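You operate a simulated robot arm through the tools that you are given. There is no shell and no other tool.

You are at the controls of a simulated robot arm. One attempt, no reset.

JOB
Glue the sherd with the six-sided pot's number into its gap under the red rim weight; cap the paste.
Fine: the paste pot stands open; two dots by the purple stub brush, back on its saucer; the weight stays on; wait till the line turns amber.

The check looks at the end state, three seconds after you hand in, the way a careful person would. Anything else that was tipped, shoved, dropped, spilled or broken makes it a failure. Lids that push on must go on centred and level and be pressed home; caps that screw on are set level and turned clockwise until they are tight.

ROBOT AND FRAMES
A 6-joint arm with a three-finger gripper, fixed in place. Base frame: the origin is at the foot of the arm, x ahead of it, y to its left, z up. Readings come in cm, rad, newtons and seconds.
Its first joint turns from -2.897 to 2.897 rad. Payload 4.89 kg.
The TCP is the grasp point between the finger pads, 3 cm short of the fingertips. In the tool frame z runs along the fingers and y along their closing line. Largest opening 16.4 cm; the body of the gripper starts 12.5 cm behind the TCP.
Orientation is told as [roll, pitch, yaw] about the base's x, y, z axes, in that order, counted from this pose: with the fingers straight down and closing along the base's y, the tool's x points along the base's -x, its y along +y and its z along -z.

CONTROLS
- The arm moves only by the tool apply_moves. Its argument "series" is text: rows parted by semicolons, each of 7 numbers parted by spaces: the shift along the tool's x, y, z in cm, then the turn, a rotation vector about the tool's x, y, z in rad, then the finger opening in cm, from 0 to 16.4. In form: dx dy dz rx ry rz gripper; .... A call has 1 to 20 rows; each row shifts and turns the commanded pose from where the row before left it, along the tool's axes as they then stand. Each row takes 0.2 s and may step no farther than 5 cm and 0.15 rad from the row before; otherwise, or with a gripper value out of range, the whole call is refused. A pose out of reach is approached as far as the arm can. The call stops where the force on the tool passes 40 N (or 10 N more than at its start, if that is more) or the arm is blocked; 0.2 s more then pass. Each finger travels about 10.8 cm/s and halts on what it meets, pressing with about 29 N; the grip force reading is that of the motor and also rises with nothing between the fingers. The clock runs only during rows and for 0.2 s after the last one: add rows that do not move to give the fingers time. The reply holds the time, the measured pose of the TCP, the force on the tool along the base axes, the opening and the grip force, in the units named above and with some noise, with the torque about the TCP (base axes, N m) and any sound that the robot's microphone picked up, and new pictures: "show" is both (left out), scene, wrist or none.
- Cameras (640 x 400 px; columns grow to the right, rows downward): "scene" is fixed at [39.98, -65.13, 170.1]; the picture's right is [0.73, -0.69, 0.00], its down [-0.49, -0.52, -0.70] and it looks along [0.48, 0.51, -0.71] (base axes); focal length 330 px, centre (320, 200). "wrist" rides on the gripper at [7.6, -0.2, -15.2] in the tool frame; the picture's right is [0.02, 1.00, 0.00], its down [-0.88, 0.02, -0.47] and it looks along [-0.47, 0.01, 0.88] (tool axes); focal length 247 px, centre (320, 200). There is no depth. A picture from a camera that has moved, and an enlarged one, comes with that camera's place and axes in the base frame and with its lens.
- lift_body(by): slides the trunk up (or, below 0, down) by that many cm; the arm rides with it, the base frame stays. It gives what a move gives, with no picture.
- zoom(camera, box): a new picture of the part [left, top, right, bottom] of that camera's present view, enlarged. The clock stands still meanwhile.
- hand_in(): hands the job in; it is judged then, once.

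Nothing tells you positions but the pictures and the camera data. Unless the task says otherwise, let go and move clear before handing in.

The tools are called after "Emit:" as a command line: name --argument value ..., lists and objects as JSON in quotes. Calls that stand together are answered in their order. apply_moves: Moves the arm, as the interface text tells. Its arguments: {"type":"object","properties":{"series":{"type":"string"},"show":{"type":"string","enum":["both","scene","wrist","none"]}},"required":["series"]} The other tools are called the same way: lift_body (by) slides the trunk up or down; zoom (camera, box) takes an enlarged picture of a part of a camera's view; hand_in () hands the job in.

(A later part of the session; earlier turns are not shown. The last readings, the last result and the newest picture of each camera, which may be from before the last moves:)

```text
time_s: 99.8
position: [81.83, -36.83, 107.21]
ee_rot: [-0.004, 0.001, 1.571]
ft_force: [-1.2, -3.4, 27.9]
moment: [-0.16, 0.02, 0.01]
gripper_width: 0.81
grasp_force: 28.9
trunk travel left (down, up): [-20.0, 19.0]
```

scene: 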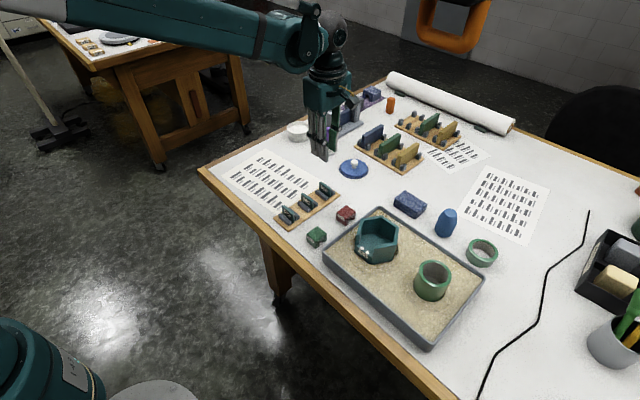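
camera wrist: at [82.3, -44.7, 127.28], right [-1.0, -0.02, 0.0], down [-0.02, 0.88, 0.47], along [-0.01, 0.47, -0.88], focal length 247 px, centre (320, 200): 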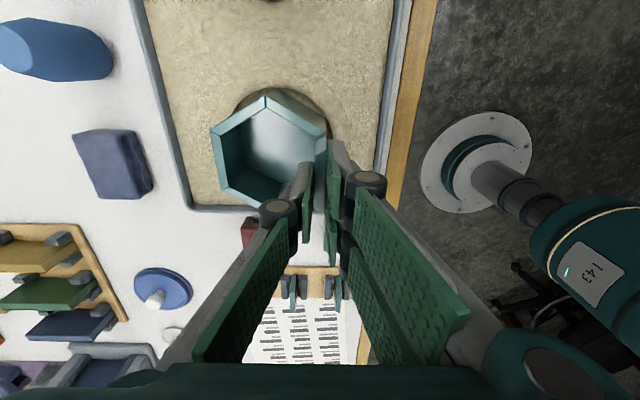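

The sherd is seated on the ledge with centred contact. I'll ease the load and nudge it about 0.2 cm inward so it lines up with the wall.

Emit:
apply_moves --series "0 0 -0.15 0 0 0 0.4; 0 -0.1 0 0 0 0 0.4; 0 -0.1 0 0 0 0 0.4; 0 0 0 0 0 0 0.4; 0 0 0 0 0 0 0.4; 0 0 0 0 0 0 0.4" --show "none"

Emit:
zoom --camera "wrist" --box '[280, 120, 360, 170]'

Emit:
zoom --camera "scene" --box '[350, 225, 390, 260]'

```text
time_s: 101.2
position: [82.03, -36.89, 107.42]
ee_rot: [-0.001, -0.001, 1.572]
ft_force: [-2.1, 1.8, 1.8]
moment: [0.1, 0.1, -0.01]
gripper_width: 0.8
grasp_force: 29.5
trunk travel left (down, up): [-20.0, 19.0]
```

```text
8.00 times, centred on (320, 145) of wrist
camera zoom: at [82.24, -44.51, 122.65], right [-1.0, -0.02, 0.0], down [-0.02, 0.88, 0.47], along [-0.01, 0.47, -0.88], focal length 1976 px, centre (320, 640)
```

zoom: 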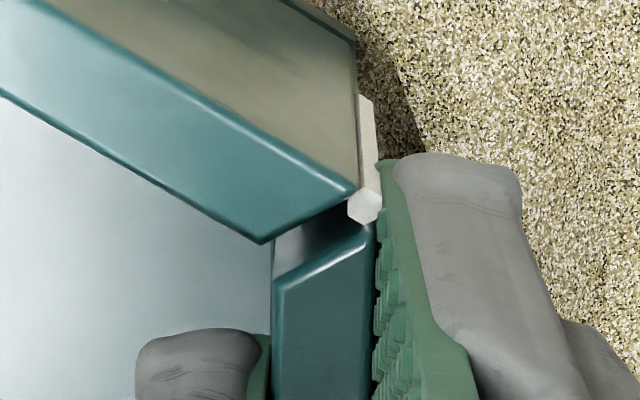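

```text
11.43 times, centred on (370, 242) of scene
camera zoom: at [39.98, -65.13, 170.1], right [0.73, -0.69, 0.0], down [-0.49, -0.52, -0.7], along [0.48, 0.51, -0.71], focal length 3774 px, centre (-251, -286)
```

zoom: 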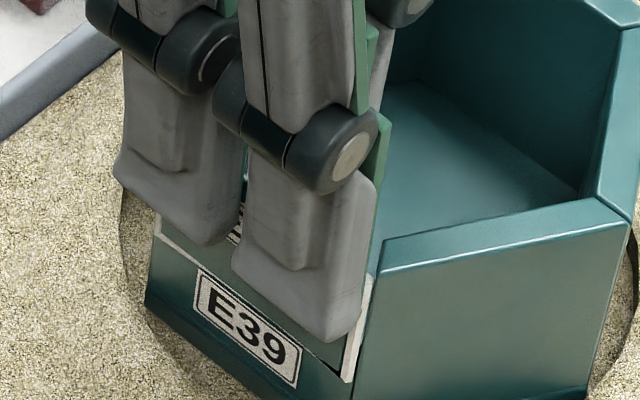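

A white glue line has appeared around the seam, so the bond has formed. I'll look closely before releasing.

Emit:
zoom --camera "scene" --box '[340, 205, 410, 270]'

Emit:
zoom --camera "scene" --box '[358, 236, 382, 260]'

Emit:
zoom --camera "wrist" --box '[230, 70, 390, 210]'

```text
6.15 times, centred on (375, 238) of scene
camera zoom: at [39.98, -65.13, 170.1], right [0.73, -0.69, 0.0], down [-0.49, -0.52, -0.7], along [0.48, 0.51, -0.71], focal length 2032 px, centre (-18, -31)
```

zoom: 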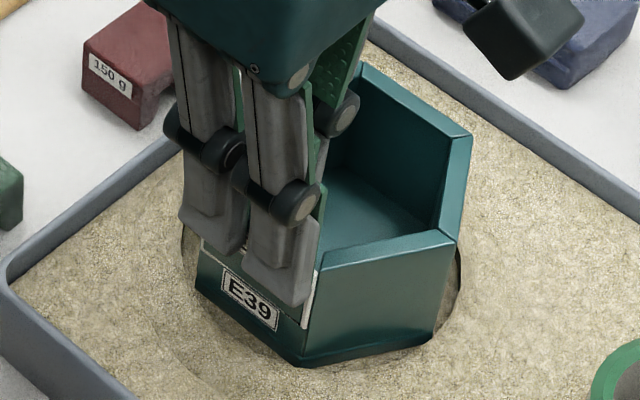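

```text
16.00 times, centred on (370, 248) of scene
camera zoom: at [39.98, -65.13, 170.1], right [0.73, -0.69, 0.0], down [-0.49, -0.52, -0.7], along [0.48, 0.51, -0.71], focal length 5284 px, centre (-480, -568)
```

zoom: 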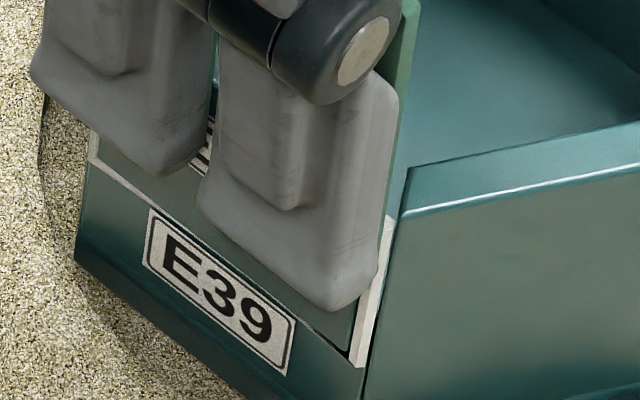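

```text
2.86 times, centred on (310, 140) of wrist
camera zoom: at [82.24, -44.51, 122.65], right [-1.0, -0.02, 0.0], down [-0.02, 0.88, 0.47], along [-0.01, 0.47, -0.88], focal length 706 px, centre (349, 371)
```

zoom: 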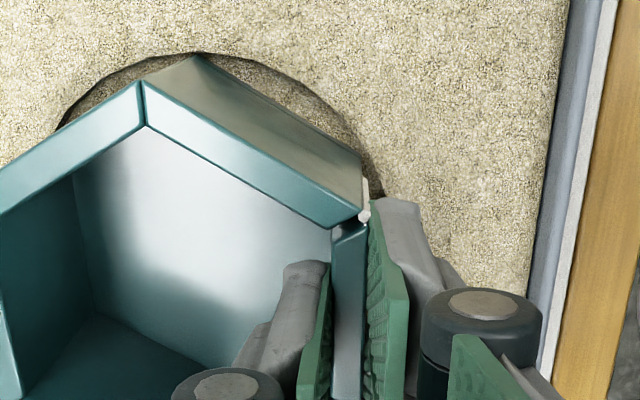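

The white line runs along the left, bottom and right seams, and the sherd is seated. I'll release gently and lift away.

Emit:
apply_moves --series "0 0 0 0 0 0 1; 0 0 0 0 0 0 1.4; 0 0 0 0 0 0 2; 0 0 0 0 0 0 2.8; 0 0 0 0 0 0 3; 0 0 0 0 0 0 3" --show "none"

Emit:
zoom --camera "wrist" --box '[250, 110, 390, 197]'

Emit:
zoom --camera "scene" --box '[345, 215, 400, 265]'

```text
time_s: 102.6
position: [82.02, -36.96, 107.25]
ee_rot: [-0.001, 0.0, 1.571]
ft_force: [1.0, 0.1, -0.1]
moment: [0.01, 0.01, -0.02]
gripper_width: 3.0
grasp_force: 0.0
trunk travel left (down, up): [-20.0, 19.0]
```

```text
4.57 times, centred on (320, 154) of wrist
camera zoom: at [82.25, -44.52, 122.65], right [-1.0, -0.02, 0.0], down [-0.02, 0.88, 0.47], along [-0.01, 0.47, -0.88], focal length 1129 px, centre (320, 413)
```

zoom: 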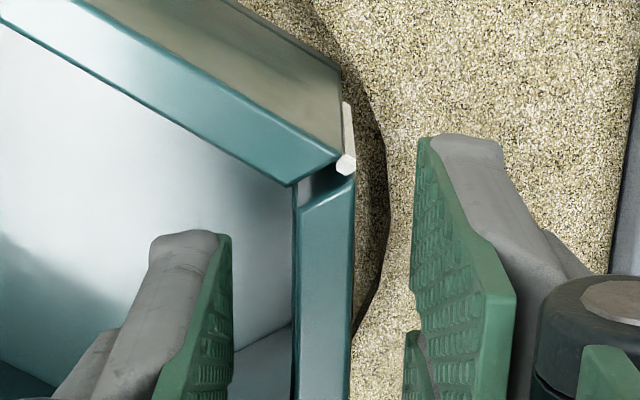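

```text
8.00 times, centred on (372, 240) of scene
camera zoom: at [39.98, -65.13, 170.1], right [0.73, -0.69, 0.0], down [-0.49, -0.52, -0.7], along [0.48, 0.51, -0.71], focal length 2642 px, centre (-100, -120)
```

zoom: 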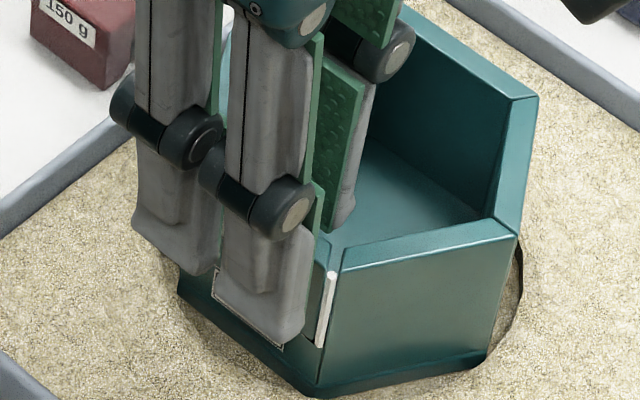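

The sherd stands on its own. I'll lift clear and inspect it.

Emit:
apply_moves --series "0 0 -1.5 0 0 0 3; 0 0 -3 0 0 0 3; 0 0 -4 0 0 0 3; 0 0 -4 0 0 0 4; 0 0 0 0 0 0 6; 0 0 0 0 0 0 6" --show "none"

Emit:
zoom --camera "scene" --box '[345, 215, 400, 265]'

Emit:
zoom --camera "wrist" --box '[230, 70, 390, 170]'

```text
time_s: 104.0
position: [82.0, -36.84, 119.83]
ee_rot: [-0.001, -0.001, 1.569]
ft_force: [-0.3, -0.7, 0.2]
moment: [-0.04, -0.05, -0.02]
gripper_width: 6.0
grasp_force: 0.1
trunk travel left (down, up): [-20.0, 19.0]
```

```text
8.00 times, centred on (372, 240) of scene
camera zoom: at [39.98, -65.13, 170.1], right [0.73, -0.69, 0.0], down [-0.49, -0.52, -0.7], along [0.48, 0.51, -0.71], focal length 2642 px, centre (-100, -120)
```

zoom: 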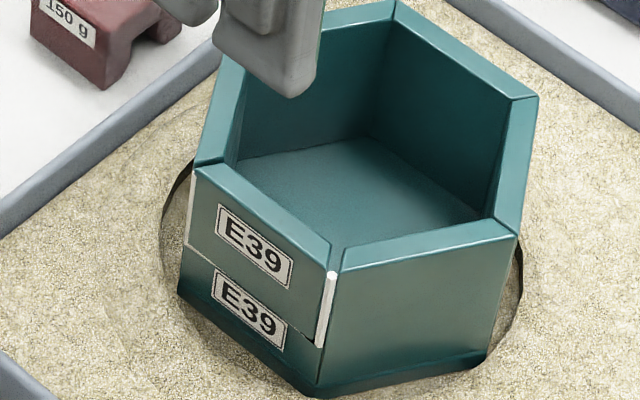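

```text
4.00 times, centred on (310, 120) of wrist
camera zoom: at [82.22, -44.41, 135.16], right [-1.0, -0.02, 0.0], down [-0.02, 0.88, 0.47], along [-0.01, 0.47, -0.88], focal length 988 px, centre (360, 520)
```

zoom: 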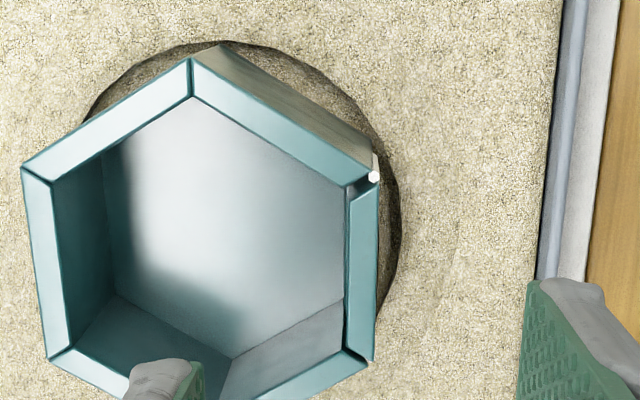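

The sherd fits neatly in its gap with the white glue line around it. Next is the red weight, so I'll move above it.

Emit:
apply_moves --series "-3.5 -2.225 0 0 0 0 6; -3.5 -2.225 0 0 0 0 6; -3.5 -2.225 0 0 0 0 6; -3.5 -2.225 0 0 0 0 6; 0 0 2 0 0 0 6; 0 0 2 0 0 0 6; 0 0 0 0 0 0 6; 0 0 0 0 0 0 6; 0 0 0 0 0 0 6; 0 0 0 0 0 0 6" --show "wrist"

Emit:
zoom --camera "wrist" --box '[250, 80, 390, 167]'

Emit:
zoom --camera "scene" --box '[330, 190, 370, 230]'

```text
time_s: 106.2
position: [90.77, -23.06, 115.61]
ee_rot: [-0.003, 0.0, 1.57]
ft_force: [0.1, 0.4, 0.3]
moment: [0.02, -0.02, -0.01]
gripper_width: 5.99
grasp_force: 0.1
trunk travel left (down, up): [-20.0, 19.0]
camera wrist: at [90.98, -30.65, 130.9], right [-1.0, -0.02, 0.0], down [-0.02, 0.88, 0.47], along [-0.01, 0.47, -0.88], focal length 247 px, centre (320, 200)
```

wrist: 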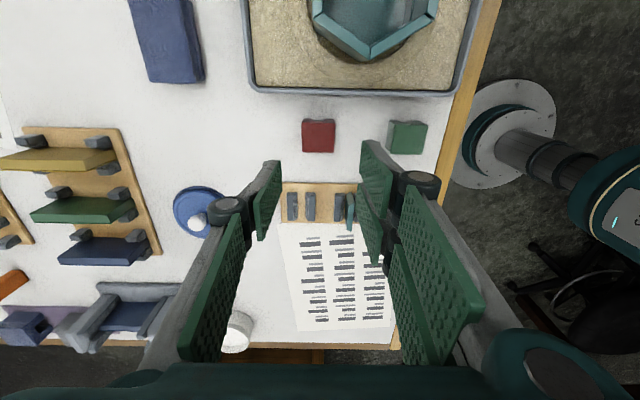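

```text
4.57 times, centred on (320, 124) of wrist
camera zoom: at [90.98, -30.65, 130.9], right [-1.0, -0.02, 0.0], down [-0.02, 0.88, 0.47], along [-0.01, 0.47, -0.88], focal length 1129 px, centre (320, 550)
```

zoom: 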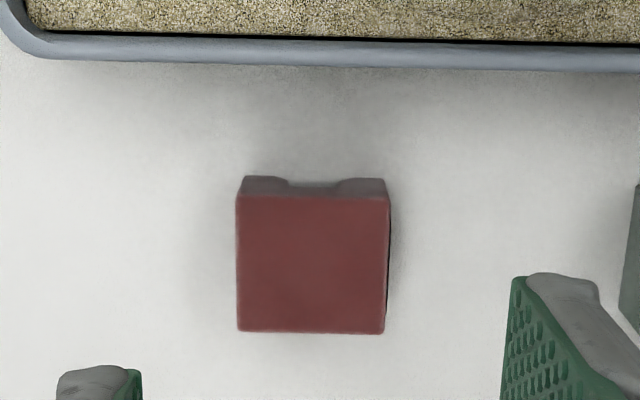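

```text
10.00 times, centred on (350, 210) of scene
camera zoom: at [39.98, -65.13, 170.1], right [0.73, -0.69, 0.0], down [-0.49, -0.52, -0.7], along [0.48, 0.51, -0.71], focal length 3302 px, centre (20, 100)
```

zoom: 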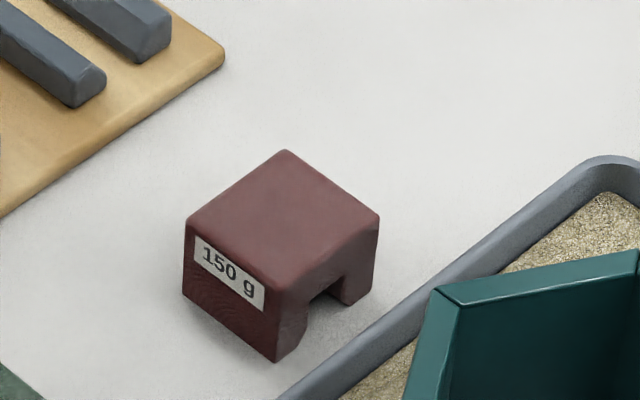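

The red weight is at about (91.05, −22.55), roughly 4.3 by 3.9 cm with its slot along y. I'll centre and descend partway.

Emit:
apply_moves --series "-0.5 -0.27 0 0 0 0 6.5; 0 0 4 0 0 0 6.5; 0 0 4 0 0 0 6.5; 0 0 3.5 0 0 0 6.5; 0 0 0 0 0 0 6.5; 0 0 0 0 0 0 6.5; 0 0 0 0 0 0 6.5; 0 0 0 0 0 0 6.5" --show "wrist"

Emit:
zoom --camera "wrist" --box '[240, 100, 400, 200]'

```text
time_s: 108.0
position: [90.83, -22.52, 104.04]
ee_rot: [-0.002, 0.0, 1.57]
ft_force: [-0.2, -0.1, 0.1]
moment: [0.0, -0.02, 0.0]
gripper_width: 6.49
grasp_force: 0.1
trunk travel left (down, up): [-20.0, 19.0]
camera wrist: at [91.04, -30.1, 119.43], right [-1.0, -0.02, 0.0], down [-0.02, 0.88, 0.47], along [-0.01, 0.47, -0.88], focal length 247 px, centre (320, 200)
```

wrist: 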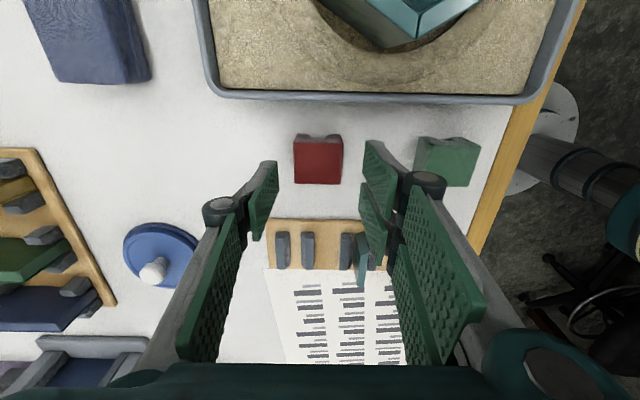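

```text
4.00 times, centred on (320, 150) of wrist
camera zoom: at [91.04, -30.1, 119.43], right [-1.0, -0.02, 0.0], down [-0.02, 0.88, 0.47], along [-0.01, 0.47, -0.88], focal length 988 px, centre (320, 400)
```

zoom: 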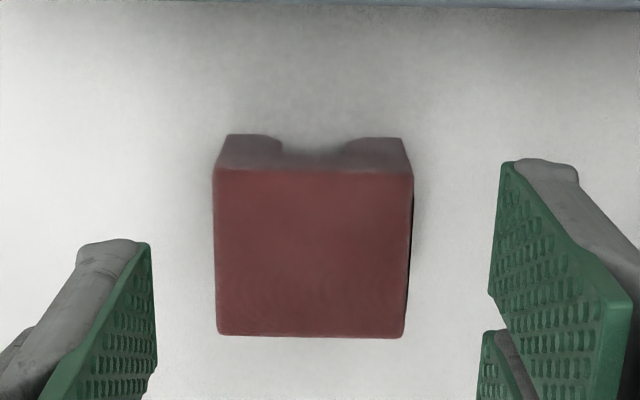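

Emit:
apply_moves --series "0 -0.2 1 0 0 0 6.5; 0 0 1.5 0 0 0 6.5; 0 0 1.5 0 0 0 6.5; 0 0 0.8 0 0 0 6.5; 0 0 0 0 0 0 6.5; 0 0 0 0 0 0 6.5; 0 0 0 0 0 0 6.5; 0 0 0 0 0 0 6.5" --show "wrist"

Emit:
zoom --camera "wrist" --box '[220, 100, 420, 225]'

Emit:
zoom --camera "scene" --box '[320, 180, 380, 230]'

```text
time_s: 109.8
position: [91.13, -22.66, 99.39]
ee_rot: [-0.001, 0.0, 1.57]
ft_force: [-0.9, 0.0, -0.3]
moment: [-0.01, -0.05, -0.03]
gripper_width: 6.48
grasp_force: 0.0
trunk travel left (down, up): [-20.0, 19.0]
camera wrist: at [91.43, -30.18, 114.79], right [-1.0, -0.02, 0.0], down [-0.02, 0.88, 0.47], along [-0.01, 0.47, -0.88], focal length 247 px, centre (320, 200)
```

wrist: 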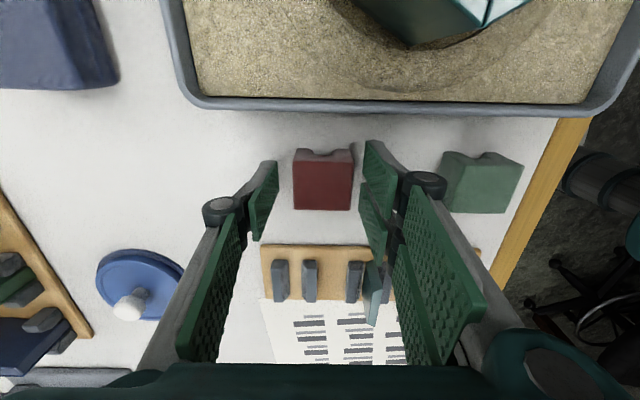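

```text
3.20 times, centred on (320, 162) of wrist
camera zoom: at [91.43, -30.18, 114.79], right [-1.0, -0.02, 0.0], down [-0.02, 0.88, 0.47], along [-0.01, 0.47, -0.88], focal length 790 px, centre (320, 320)
```

zoom: 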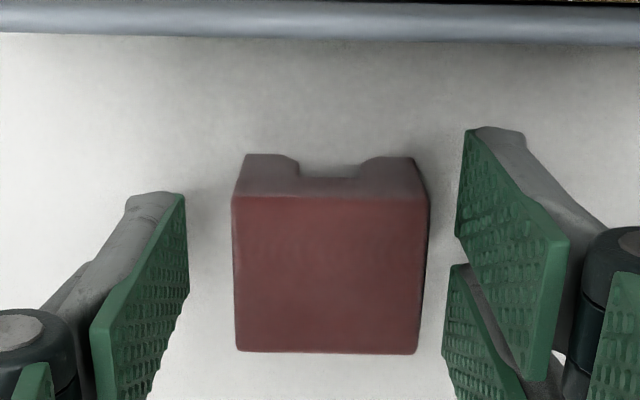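

```text
8.00 times, centred on (350, 205) of scene
camera zoom: at [39.98, -65.13, 170.1], right [0.73, -0.69, 0.0], down [-0.49, -0.52, -0.7], along [0.48, 0.51, -0.71], focal length 2642 px, centre (80, 160)
```

zoom: 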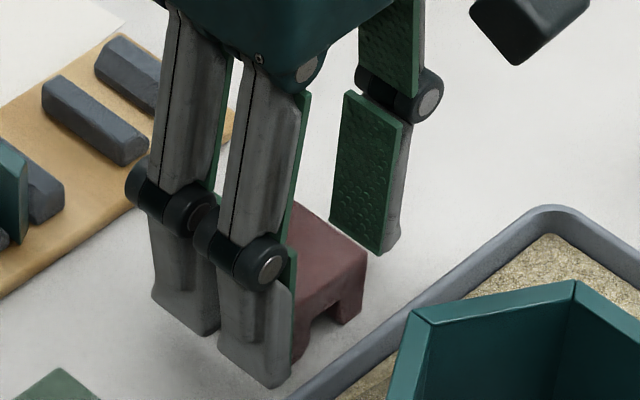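

The weight is between the fingers. I'll correct 0.13 cm and close.

Emit:
apply_moves --series "0 0.13 0 0 0 0 6.2; 0 0 0 0 0 0 5.5; 0 0 0 0 0 0 4.8; 0 0 0 0 0 0 4; 0 0 0 0 0 0 3.6; 0 0 0 0 0 0 3.6" --show "wrist"

Emit:
zoom --camera "wrist" --box '[220, 100, 420, 225]'

```text
time_s: 111.2
position: [91.09, -22.58, 99.37]
ee_rot: [-0.002, -0.001, 1.572]
ft_force: [-0.9, -0.1, 0.3]
moment: [0.03, 0.06, 0.0]
gripper_width: 4.32
grasp_force: 28.2
trunk travel left (down, up): [-20.0, 19.0]
camera wrist: at [91.36, -30.14, 114.8], right [-1.0, -0.02, 0.0], down [-0.02, 0.88, 0.47], along [-0.01, 0.47, -0.88], focal length 247 px, centre (320, 200)
```

wrist: 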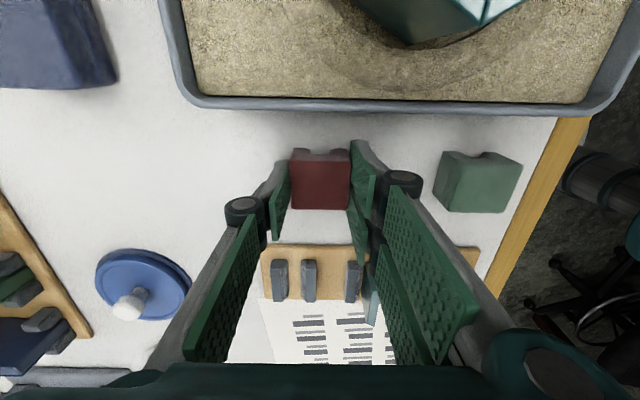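

```text
3.20 times, centred on (320, 162) of wrist
camera zoom: at [91.36, -30.14, 114.8], right [-1.0, -0.02, 0.0], down [-0.02, 0.88, 0.47], along [-0.01, 0.47, -0.88], focal length 790 px, centre (320, 320)
```

zoom: 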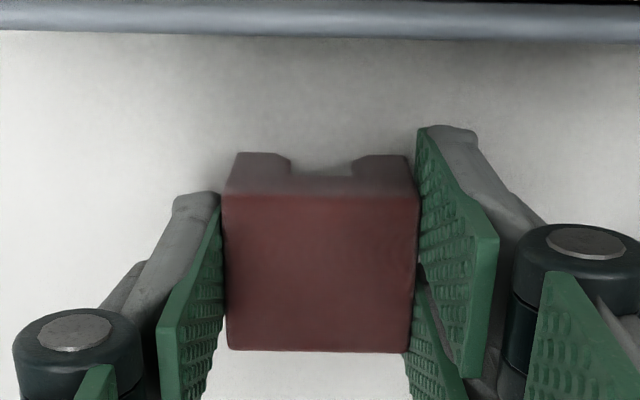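

The weight is gripped at 4.32 cm. I'll lift it and carry it over the glued sherd.

Emit:
apply_moves --series "0 0 -1.5 0 0 0 3.6; 0 0 -4 0 0 0 3.6; 0 0 -4.5 0 0 0 3.6; 0 0 -4.5 0 0 0 3.6; 0 0 -2.5 0 0 0 3.6; 3.615 2.265 0 0 0 0 3.6; 3.615 2.265 0 0 0 0 3.6; 3.615 2.265 0 0 0 0 3.6; 3.615 2.265 0 0 0 0 3.6; 0 0 0 0 0 0 3.6; 0 0 0 0 0 0 3.6; 0 0 0 0 0 0 3.6; 0 0 0 0 0 0 3.6" --show "wrist"

Emit:
zoom --camera "wrist" --box '[240, 90, 400, 190]'

Emit:
zoom --camera "scene" --box '[335, 190, 411, 265]'

```text
time_s: 114.0
position: [81.8, -36.7, 116.59]
ee_rot: [-0.003, -0.001, 1.57]
ft_force: [0.0, 0.5, 0.5]
moment: [-0.04, -0.03, 0.02]
gripper_width: 3.59
grasp_force: 0.1
trunk travel left (down, up): [-20.0, 19.0]
camera wrist: at [82.02, -44.43, 131.92], right [-1.0, -0.02, 0.0], down [-0.02, 0.88, 0.47], along [-0.01, 0.47, -0.88], focal length 247 px, centre (320, 200)
```

wrist: 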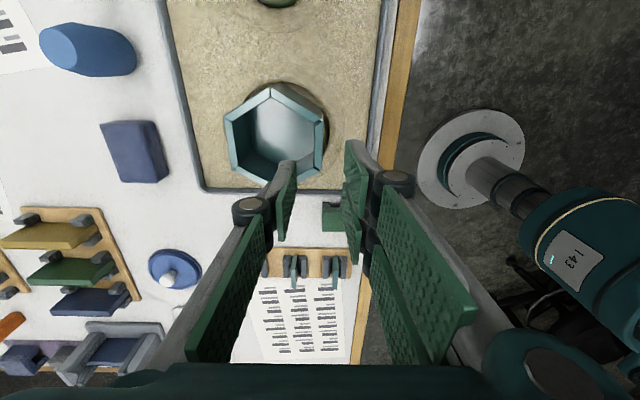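

```text
4.00 times, centred on (320, 140) of wrist
camera zoom: at [82.02, -44.43, 131.92], right [-1.0, -0.02, 0.0], down [-0.02, 0.88, 0.47], along [-0.01, 0.47, -0.88], focal length 988 px, centre (320, 440)
```

zoom: 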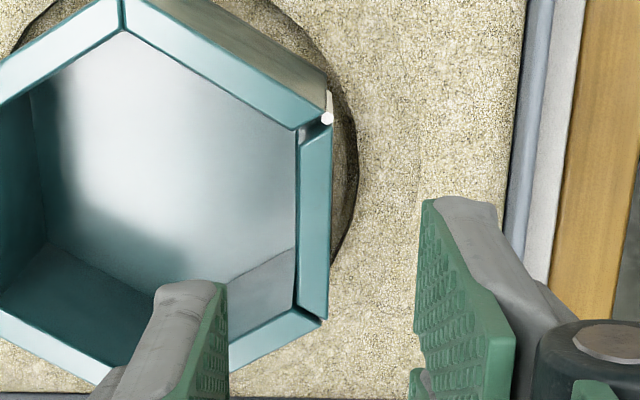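

```text
5.33 times, centred on (373, 228) of scene
camera zoom: at [39.98, -65.13, 170.1], right [0.73, -0.69, 0.0], down [-0.49, -0.52, -0.7], along [0.48, 0.51, -0.71], focal length 1761 px, centre (37, 53)
```

zoom: 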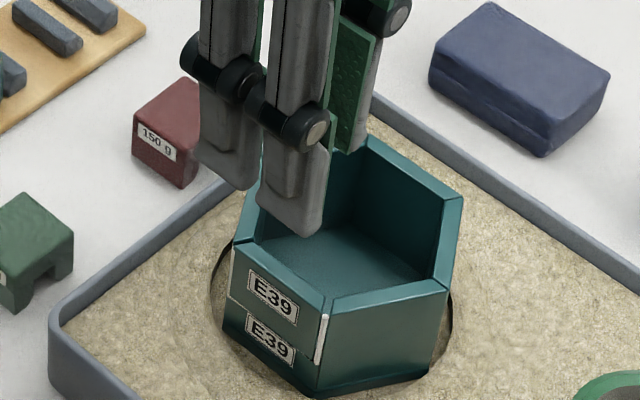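

The weight slipped out of the grip during the lift. It looks upright on the table, so I'll inspect it closely.

Emit:
zoom --camera "scene" --box '[330, 190, 370, 230]'

Emit:
zoom --camera "scene" --box '[300, 185, 380, 245]'

Emit:
zoom --camera "wrist" --box '[270, 180, 380, 290]'

```text
10.00 times, centred on (350, 210) of scene
camera zoom: at [39.98, -65.13, 170.1], right [0.73, -0.69, 0.0], down [-0.49, -0.52, -0.7], along [0.48, 0.51, -0.71], focal length 3302 px, centre (20, 100)
```

zoom: 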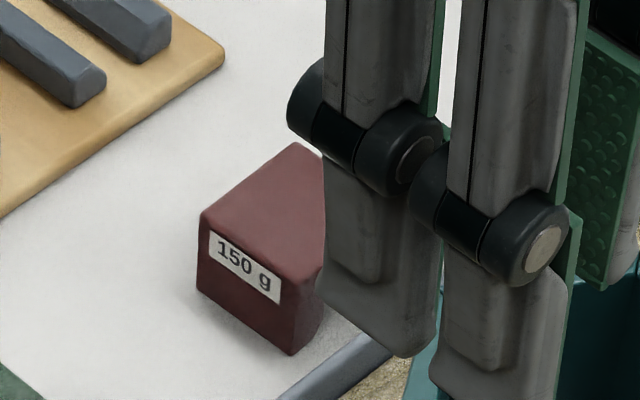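

```text
6.67 times, centred on (340, 215) of scene
camera zoom: at [39.98, -65.13, 170.1], right [0.73, -0.69, 0.0], down [-0.49, -0.52, -0.7], along [0.48, 0.51, -0.71], focal length 2202 px, centre (187, 100)
```

zoom: 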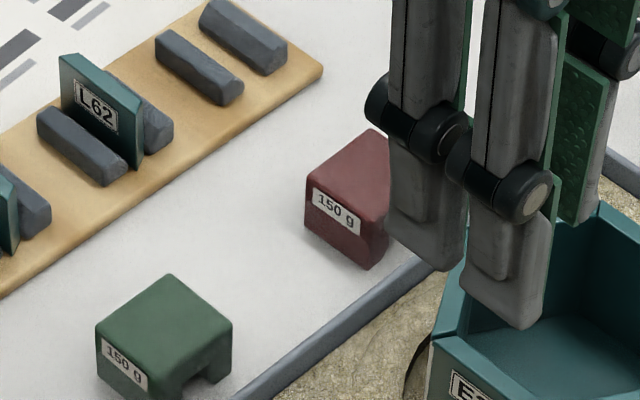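

```text
3.64 times, centred on (325, 235) of wrist
camera zoom: at [82.02, -44.43, 131.92], right [-1.0, -0.02, 0.0], down [-0.02, 0.88, 0.47], along [-0.01, 0.47, -0.88], focal length 898 px, centre (302, 73)
```

zoom: 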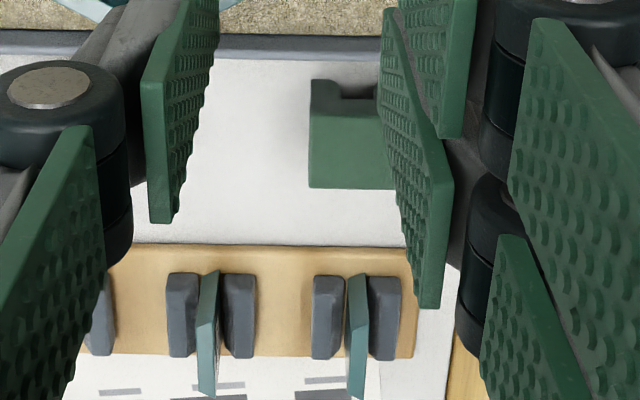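

The weight is still upright, moved about 0.3 cm. I'll go back over it, re-measure and grip lower with more overlap.

Emit:
apply_moves --series "-3.615 -2.265 0 0 0 0 5; -3.615 -2.265 0 0 0 0 6.5; -3.615 -2.265 0 0 0 0 6.5; -3.615 -2.265 0 0 0 0 6.5; 0 0 4 0 0 0 6.5; 0 0 4 0 0 0 6.5; 0 0 3.5 0 0 0 6.5; 0 0 0 0 0 0 6.5; 0 0 0 0 0 0 6.5; 0 0 0 0 0 0 6.5; 0 0 0 0 0 0 6.5" --show "wrist"

Emit:
zoom --camera "wrist" --box '[240, 100, 400, 200]'

Emit:
zoom --camera "scene" --box '[330, 190, 370, 230]'

```text
time_s: 116.4
position: [90.95, -22.41, 104.89]
ee_rot: [-0.002, 0.0, 1.571]
ft_force: [0.3, 0.2, -0.4]
moment: [-0.03, -0.04, -0.02]
gripper_width: 6.5
grasp_force: 0.0
trunk travel left (down, up): [-20.0, 19.0]
camera wrist: at [91.17, -30.0, 120.3], right [-1.0, -0.02, 0.0], down [-0.02, 0.88, 0.47], along [-0.01, 0.47, -0.88], focal length 247 px, centre (320, 200)
```

wrist: 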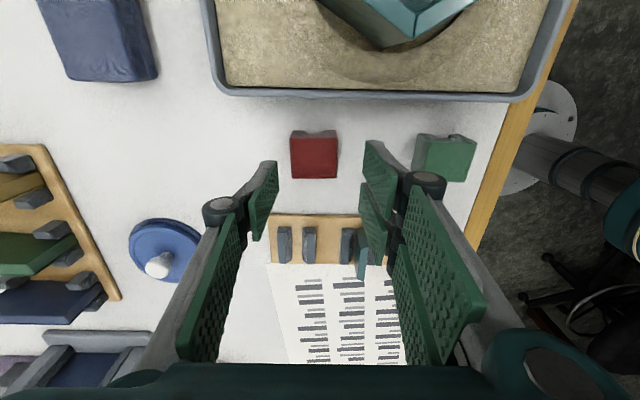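

```text
4.00 times, centred on (320, 150) of wrist
camera zoom: at [91.17, -30.0, 120.3], right [-1.0, -0.02, 0.0], down [-0.02, 0.88, 0.47], along [-0.01, 0.47, -0.88], focal length 988 px, centre (320, 400)
```

zoom: 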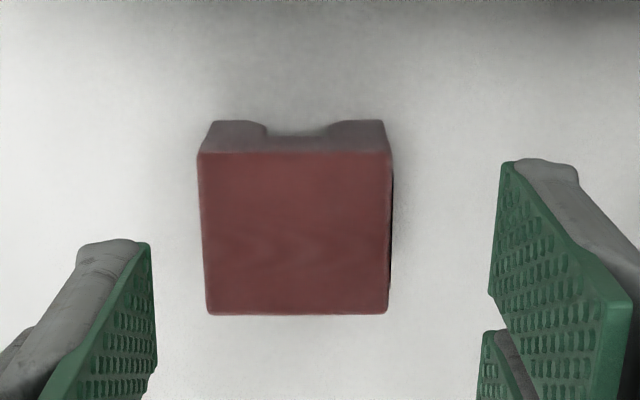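

```text
10.00 times, centred on (350, 210) of scene
camera zoom: at [39.98, -65.13, 170.1], right [0.73, -0.69, 0.0], down [-0.49, -0.52, -0.7], along [0.48, 0.51, -0.71], focal length 3302 px, centre (20, 100)
```

zoom: 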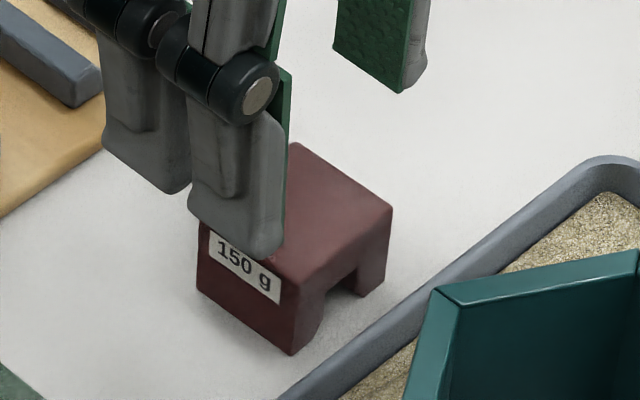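

The weight is now at (91.57, −22.6). I'll centre on it and go lower than before, with the fingertips about 0.7 cm above the table.

Emit:
apply_moves --series "0.2 -0.58 0 0 0 0 6.5; 0 0 2 0 0 0 6.5; 0 0 2 0 0 0 6.5; 0 0 1.5 0 0 0 6.5; 0 0 0.9 0 0 0 6.5; 0 0 0 0 0 0 6.5; 0 0 0 0 0 0 6.5; 0 0 0 0 0 0 6.5; 0 0 0 0 0 0 6.5" --show "wrist"

Emit:
zoom --camera "wrist" --box '[220, 100, 420, 225]'

Emit:
zoom --camera "scene" --box '[320, 180, 380, 230]'

```text
time_s: 118.4
position: [91.94, -22.7, 98.57]
ee_rot: [-0.001, 0.0, 1.572]
ft_force: [0.5, 0.4, 0.4]
moment: [-0.01, -0.02, -0.01]
gripper_width: 6.47
grasp_force: 0.1
trunk travel left (down, up): [-20.0, 19.0]
camera wrist: at [92.18, -30.23, 113.9], right [-1.0, -0.02, 0.0], down [-0.02, 0.88, 0.47], along [-0.01, 0.47, -0.88], focal length 247 px, centre (320, 200)
```

wrist: 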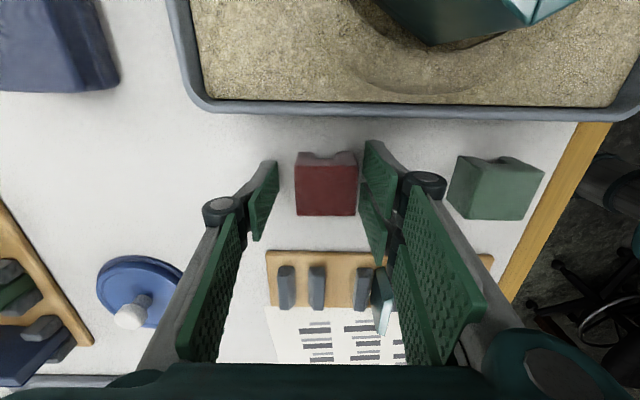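

```text
3.20 times, centred on (320, 162) of wrist
camera zoom: at [92.18, -30.23, 113.9], right [-1.0, -0.02, 0.0], down [-0.02, 0.88, 0.47], along [-0.01, 0.47, -0.88], focal length 790 px, centre (320, 320)
```

zoom: 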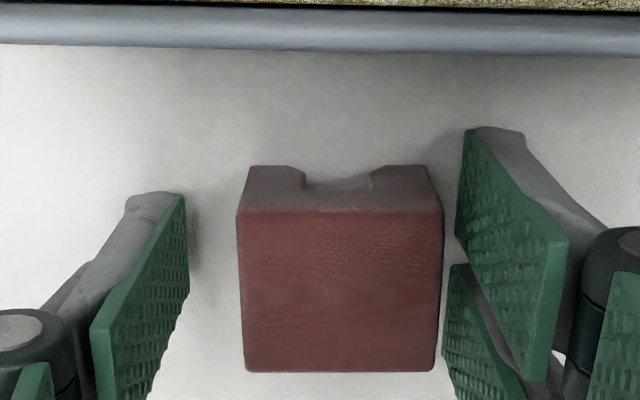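

```text
8.00 times, centred on (350, 205) of scene
camera zoom: at [39.98, -65.13, 170.1], right [0.73, -0.69, 0.0], down [-0.49, -0.52, -0.7], along [0.48, 0.51, -0.71], focal length 2642 px, centre (80, 160)
```

zoom: 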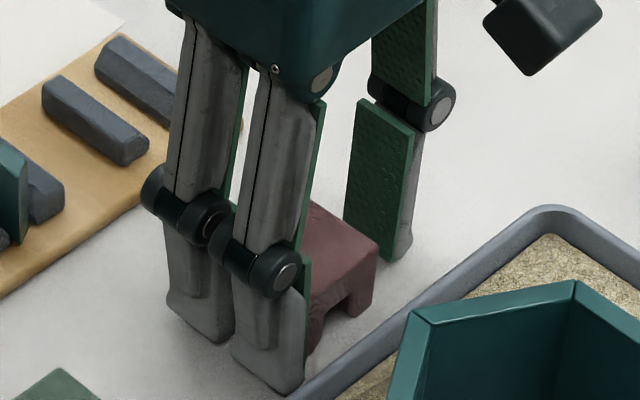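

The weight is about 0.35 cm off in the closing direction. I'll correct and re-check before closing.

Emit:
apply_moves --series "0 0.3 0 0 0 0 6.5; 0 0 0 0 0 0 6.5; 0 0 0 0 0 0 6.5; 0 0 0 0 0 0 6.5; 0 0 0 0 0 0 6.5" --show "none"

Emit:
zoom --camera "wrist" --box '[220, 100, 420, 225]'

```text
time_s: 119.6
position: [91.61, -22.59, 98.51]
ee_rot: [-0.003, 0.001, 1.57]
ft_force: [0.0, 0.0, 0.1]
moment: [0.01, 0.02, 0.01]
gripper_width: 6.5
grasp_force: 0.0
trunk travel left (down, up): [-20.0, 19.0]
```

```text
3.20 times, centred on (320, 162) of wrist
camera zoom: at [91.88, -30.19, 113.91], right [-1.0, -0.02, 0.0], down [-0.02, 0.88, 0.47], along [-0.01, 0.47, -0.88], focal length 790 px, centre (320, 320)
```

zoom: 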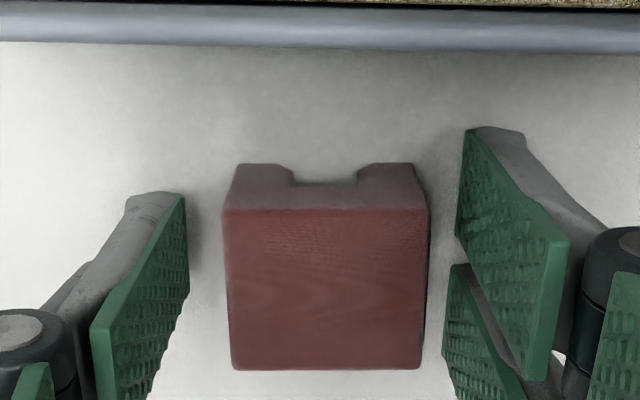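

It's centred now. I'll close with a firmer command and lift very slowly.

Emit:
apply_moves --series "0 0 0 0 0 0 5.5; 0 0 0 0 0 0 4.6; 0 0 0 0 0 0 3; 0 0 0 0 0 0 1; 0 0 0 0 0 0 1; 0 0 0 0 0 0 1" --show "none"

Emit:
zoom --camera "wrist" --box '[220, 100, 420, 225]'

Emit:
apply_moves --series "0 0 -0.3 0 0 0 1; 0 0 -0.3 0 0 0 1; 0 0 -0.4 0 0 0 1; 0 0 0 0 0 0 1; 0 0 0 0 0 0 1" --show "none"

Emit:
zoom --camera "wrist" --box '[220, 100, 420, 225]'

Emit:
zoom --camera "scene" --box '[320, 180, 380, 230]'

```text
time_s: 121.0
position: [91.58, -22.72, 98.72]
ee_rot: [-0.002, 0.001, 1.572]
ft_force: [-1.1, -0.2, -0.3]
moment: [-0.05, 0.03, 0.0]
gripper_width: 4.28
grasp_force: 29.0
trunk travel left (down, up): [-20.0, 19.0]
```

```text
3.20 times, centred on (320, 162) of wrist
camera zoom: at [91.88, -30.19, 113.91], right [-1.0, -0.02, 0.0], down [-0.02, 0.88, 0.47], along [-0.01, 0.47, -0.88], focal length 790 px, centre (320, 320)
```

zoom: 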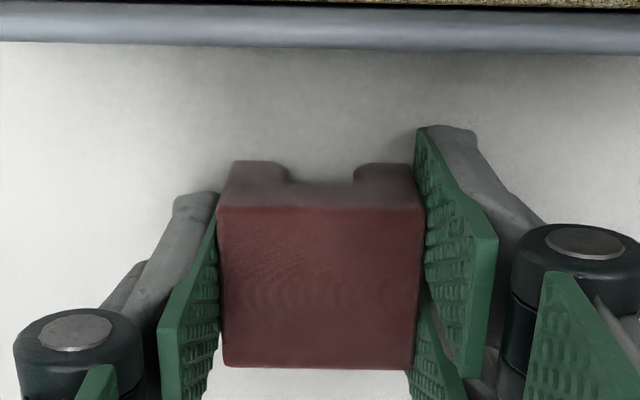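

```text
time_s: 122.2
position: [91.51, -22.67, 99.67]
ee_rot: [-0.001, -0.002, 1.57]
ft_force: [-0.3, 0.9, -1.5]
moment: [0.0, -0.02, -0.03]
gripper_width: 4.27
grasp_force: 29.2
trunk travel left (down, up): [-20.0, 19.0]
```

```text
3.20 times, centred on (320, 162) of wrist
camera zoom: at [91.82, -30.28, 114.96], right [-1.0, -0.02, 0.0], down [-0.02, 0.88, 0.47], along [-0.01, 0.47, -0.88], focal length 790 px, centre (320, 320)
```

zoom: 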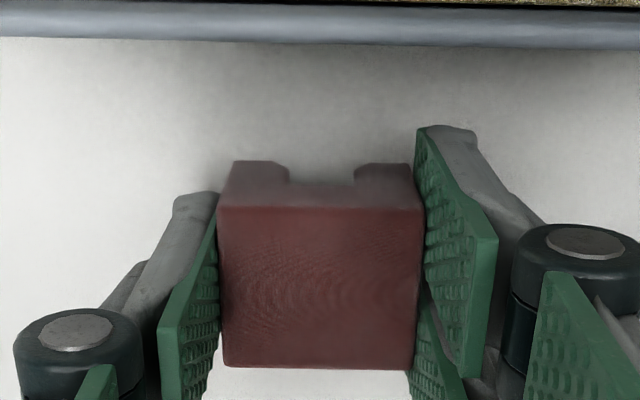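

```text
8.00 times, centred on (350, 205) of scene
camera zoom: at [39.98, -65.13, 170.1], right [0.73, -0.69, 0.0], down [-0.49, -0.52, -0.7], along [0.48, 0.51, -0.71], focal length 2642 px, centre (80, 160)
```

zoom: 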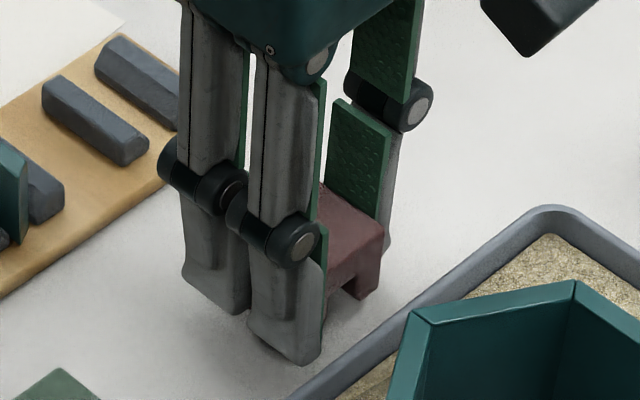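

This time it stays in the grip. I'll lift further at a gentle pace.

Emit:
apply_moves --series "0 0 -0.8 0 0 0 1; 0 0 -1.2 0 0 0 1; 0 0 -1.8 0 0 0 1; 0 0 -2 0 0 0 1; 0 0 -2 0 0 0 1; 0 0 -2 0 0 0 1; 0 0 -2 0 0 0 1; 0 0 -2 0 0 0 1; 0 0 -1.5 0 0 0 1; 0 0 -0.8 0 0 0 1; 0 0 0 0 0 0 1; 0 0 0 0 0 0 1" --show "none"

Emit:
zoom --camera "wrist" --box '[220, 100, 420, 225]'

Emit:
zoom --camera "scene" --box '[310, 140, 400, 230]'

```text
time_s: 124.8
position: [91.47, -22.76, 115.81]
ee_rot: [-0.002, 0.0, 1.572]
ft_force: [0.6, 0.7, -1.5]
moment: [-0.02, -0.01, -0.03]
gripper_width: 4.29
grasp_force: 29.4
trunk travel left (down, up): [-20.0, 19.0]
```

```text
3.20 times, centred on (320, 162) of wrist
camera zoom: at [91.69, -30.21, 131.11], right [-1.0, -0.02, 0.0], down [-0.02, 0.88, 0.47], along [-0.01, 0.47, -0.88], focal length 790 px, centre (320, 320)
```

zoom: 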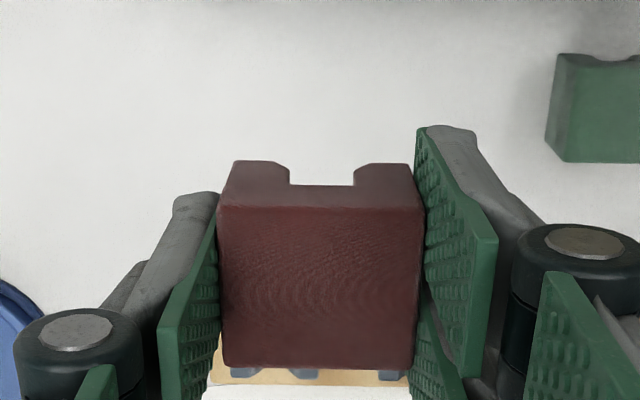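

```text
4.44 times, centred on (355, 185) of scene
camera zoom: at [39.98, -65.13, 170.1], right [0.73, -0.69, 0.0], down [-0.49, -0.52, -0.7], along [0.48, 0.51, -0.71], focal length 1468 px, centre (164, 267)
```

zoom: 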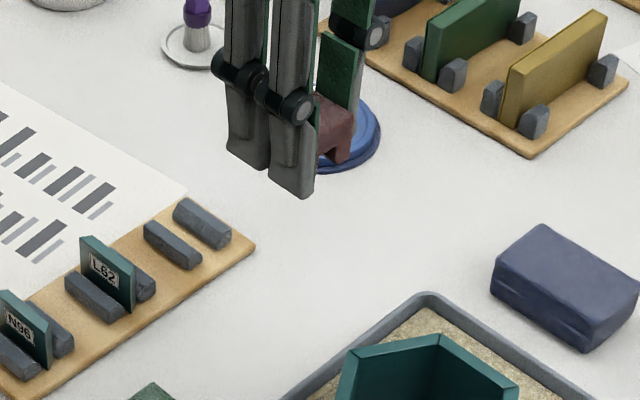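

The weight is held securely. I'll carry it over the sherd.

Emit:
apply_moves --series "2.4 1.573 0 0 0 0 1; 2.4 1.573 0 0 0 0 1; 2.4 1.573 0 0 0 0 1; 2.4 1.573 0 0 0 0 1; 2.4 1.573 0 0 0 0 1; 2.4 1.573 0 0 0 0 1; 0 0 0 0 0 0 1; 0 0 0 0 0 0 1; 0 0 0 0 0 0 1; 0 0 0 0 0 0 1; 0 0 0 0 0 0 1" --show "none"

Emit:
zoom --camera "wrist" --box '[230, 90, 410, 202]'

Emit:
zoom --camera "scene" --box '[335, 195, 411, 265]'

```text
time_s: 127.2
position: [82.08, -37.1, 115.6]
ee_rot: [-0.001, -0.001, 1.571]
ft_force: [0.7, 0.0, -1.8]
moment: [-0.02, 0.0, 0.0]
gripper_width: 4.35
grasp_force: 29.6
trunk travel left (down, up): [-20.0, 19.0]
```

```text
3.56 times, centred on (320, 146) of wrist
camera zoom: at [82.28, -44.69, 130.98], right [-1.0, -0.02, 0.0], down [-0.02, 0.88, 0.47], along [-0.01, 0.47, -0.88], focal length 878 px, centre (320, 392)
```

zoom: 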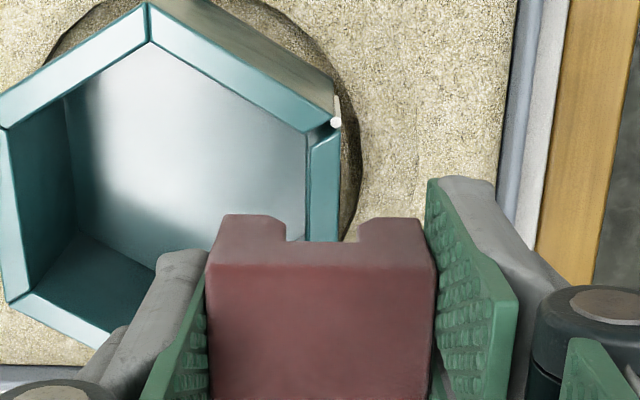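

```text
5.71 times, centred on (373, 230) of scene
camera zoom: at [39.98, -65.13, 170.1], right [0.73, -0.69, 0.0], down [-0.49, -0.52, -0.7], along [0.48, 0.51, -0.71], focal length 1887 px, centre (17, 29)
```

zoom: 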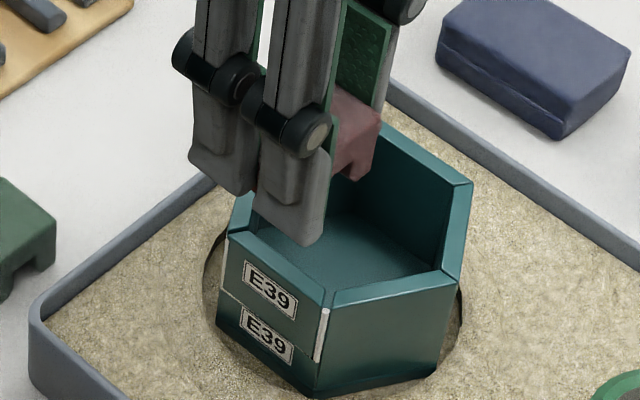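

The slot's middle is about 0.09 cm off the sherd. I'll correct and lower until the legs are just above the rim.

Emit:
apply_moves --series "-0.1 0.09 0 0 0 0 1; 0 0 2 0 0 0 1; 0 0 2 0 0 0 1; 0 0 1 0 0 0 1; 0 0 0 0 0 0 1; 0 0 0 0 0 0 1; 0 0 0 0 0 0 1; 0 0 0 0 0 0 1" --show "none"

Emit:
zoom --camera "wrist" --box '[230, 90, 410, 202]'

Emit:
zoom --camera "scene" --box '[335, 195, 411, 265]'

```text
time_s: 129.0
position: [82.02, -37.0, 110.77]
ee_rot: [-0.001, 0.001, 1.571]
ft_force: [-0.1, -0.3, -1.1]
moment: [-0.03, 0.0, 0.02]
gripper_width: 4.29
grasp_force: 28.8
trunk travel left (down, up): [-20.0, 19.0]
```

```text
3.56 times, centred on (320, 146) of wrist
camera zoom: at [82.17, -44.67, 126.1], right [-1.0, -0.02, 0.0], down [-0.02, 0.88, 0.47], along [-0.01, 0.47, -0.88], focal length 878 px, centre (320, 392)
```

zoom: 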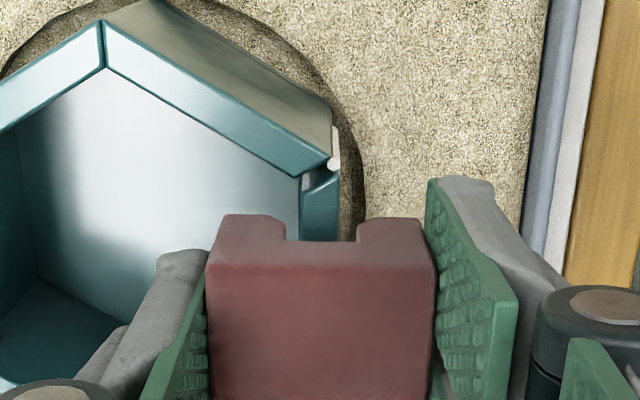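

```text
5.71 times, centred on (373, 230) of scene
camera zoom: at [39.98, -65.13, 170.1], right [0.73, -0.69, 0.0], down [-0.49, -0.52, -0.7], along [0.48, 0.51, -0.71], focal length 1887 px, centre (17, 29)
```

zoom: 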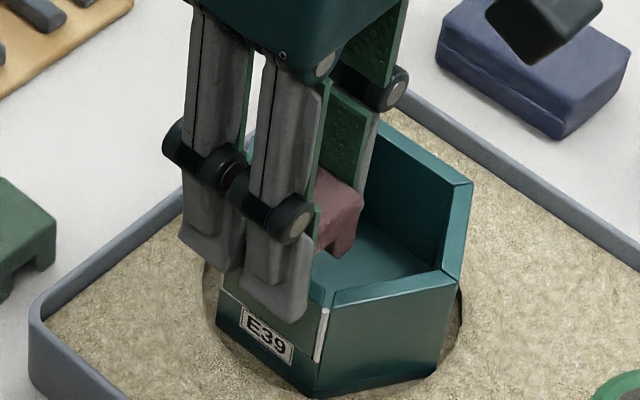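

The slot is within 0.05 cm of the sherd's centre line. I'll lower the legs over the rim.

Emit:
apply_moves --series "0 -0.03 0.4 0 0 0 1; 0 0 0.4 0 0 0 1; 0 0 0.4 0 0 0 1; 0 0 0.3 0 0 0 1; 0 0 0 0 0 0 1; 0 0 0 0 0 0 1; 0 0 0 0 0 0 1" --show "none"

Emit:
zoom --camera "wrist" --box '[230, 90, 410, 202]'

Emit:
zoom --camera "scene" --box '[345, 210, 405, 262]'

```text
time_s: 130.6
position: [82.04, -36.98, 109.18]
ee_rot: [-0.002, -0.001, 1.571]
ft_force: [1.1, -0.4, -1.1]
moment: [0.02, -0.03, -0.06]
gripper_width: 4.3
grasp_force: 29.0
trunk travel left (down, up): [-20.0, 19.0]
```

```text
3.56 times, centred on (320, 146) of wrist
camera zoom: at [82.29, -44.51, 124.46], right [-1.0, -0.02, 0.0], down [-0.02, 0.88, 0.47], along [-0.01, 0.47, -0.88], focal length 878 px, centre (320, 392)
```

zoom: 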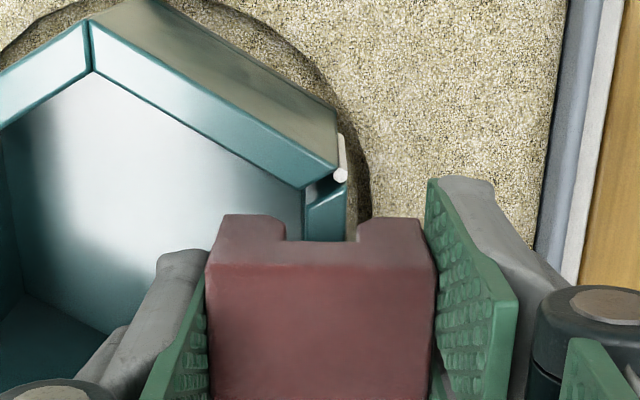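

```text
7.69 times, centred on (375, 236) of scene
camera zoom: at [39.98, -65.13, 170.1], right [0.73, -0.69, 0.0], down [-0.49, -0.52, -0.7], along [0.48, 0.51, -0.71], focal length 2540 px, centre (-103, -77)
```

zoom: 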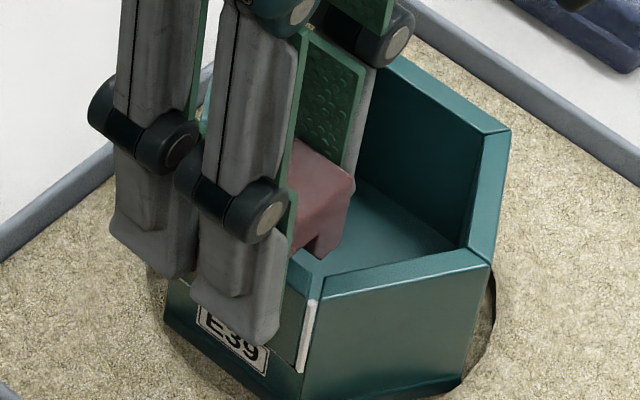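

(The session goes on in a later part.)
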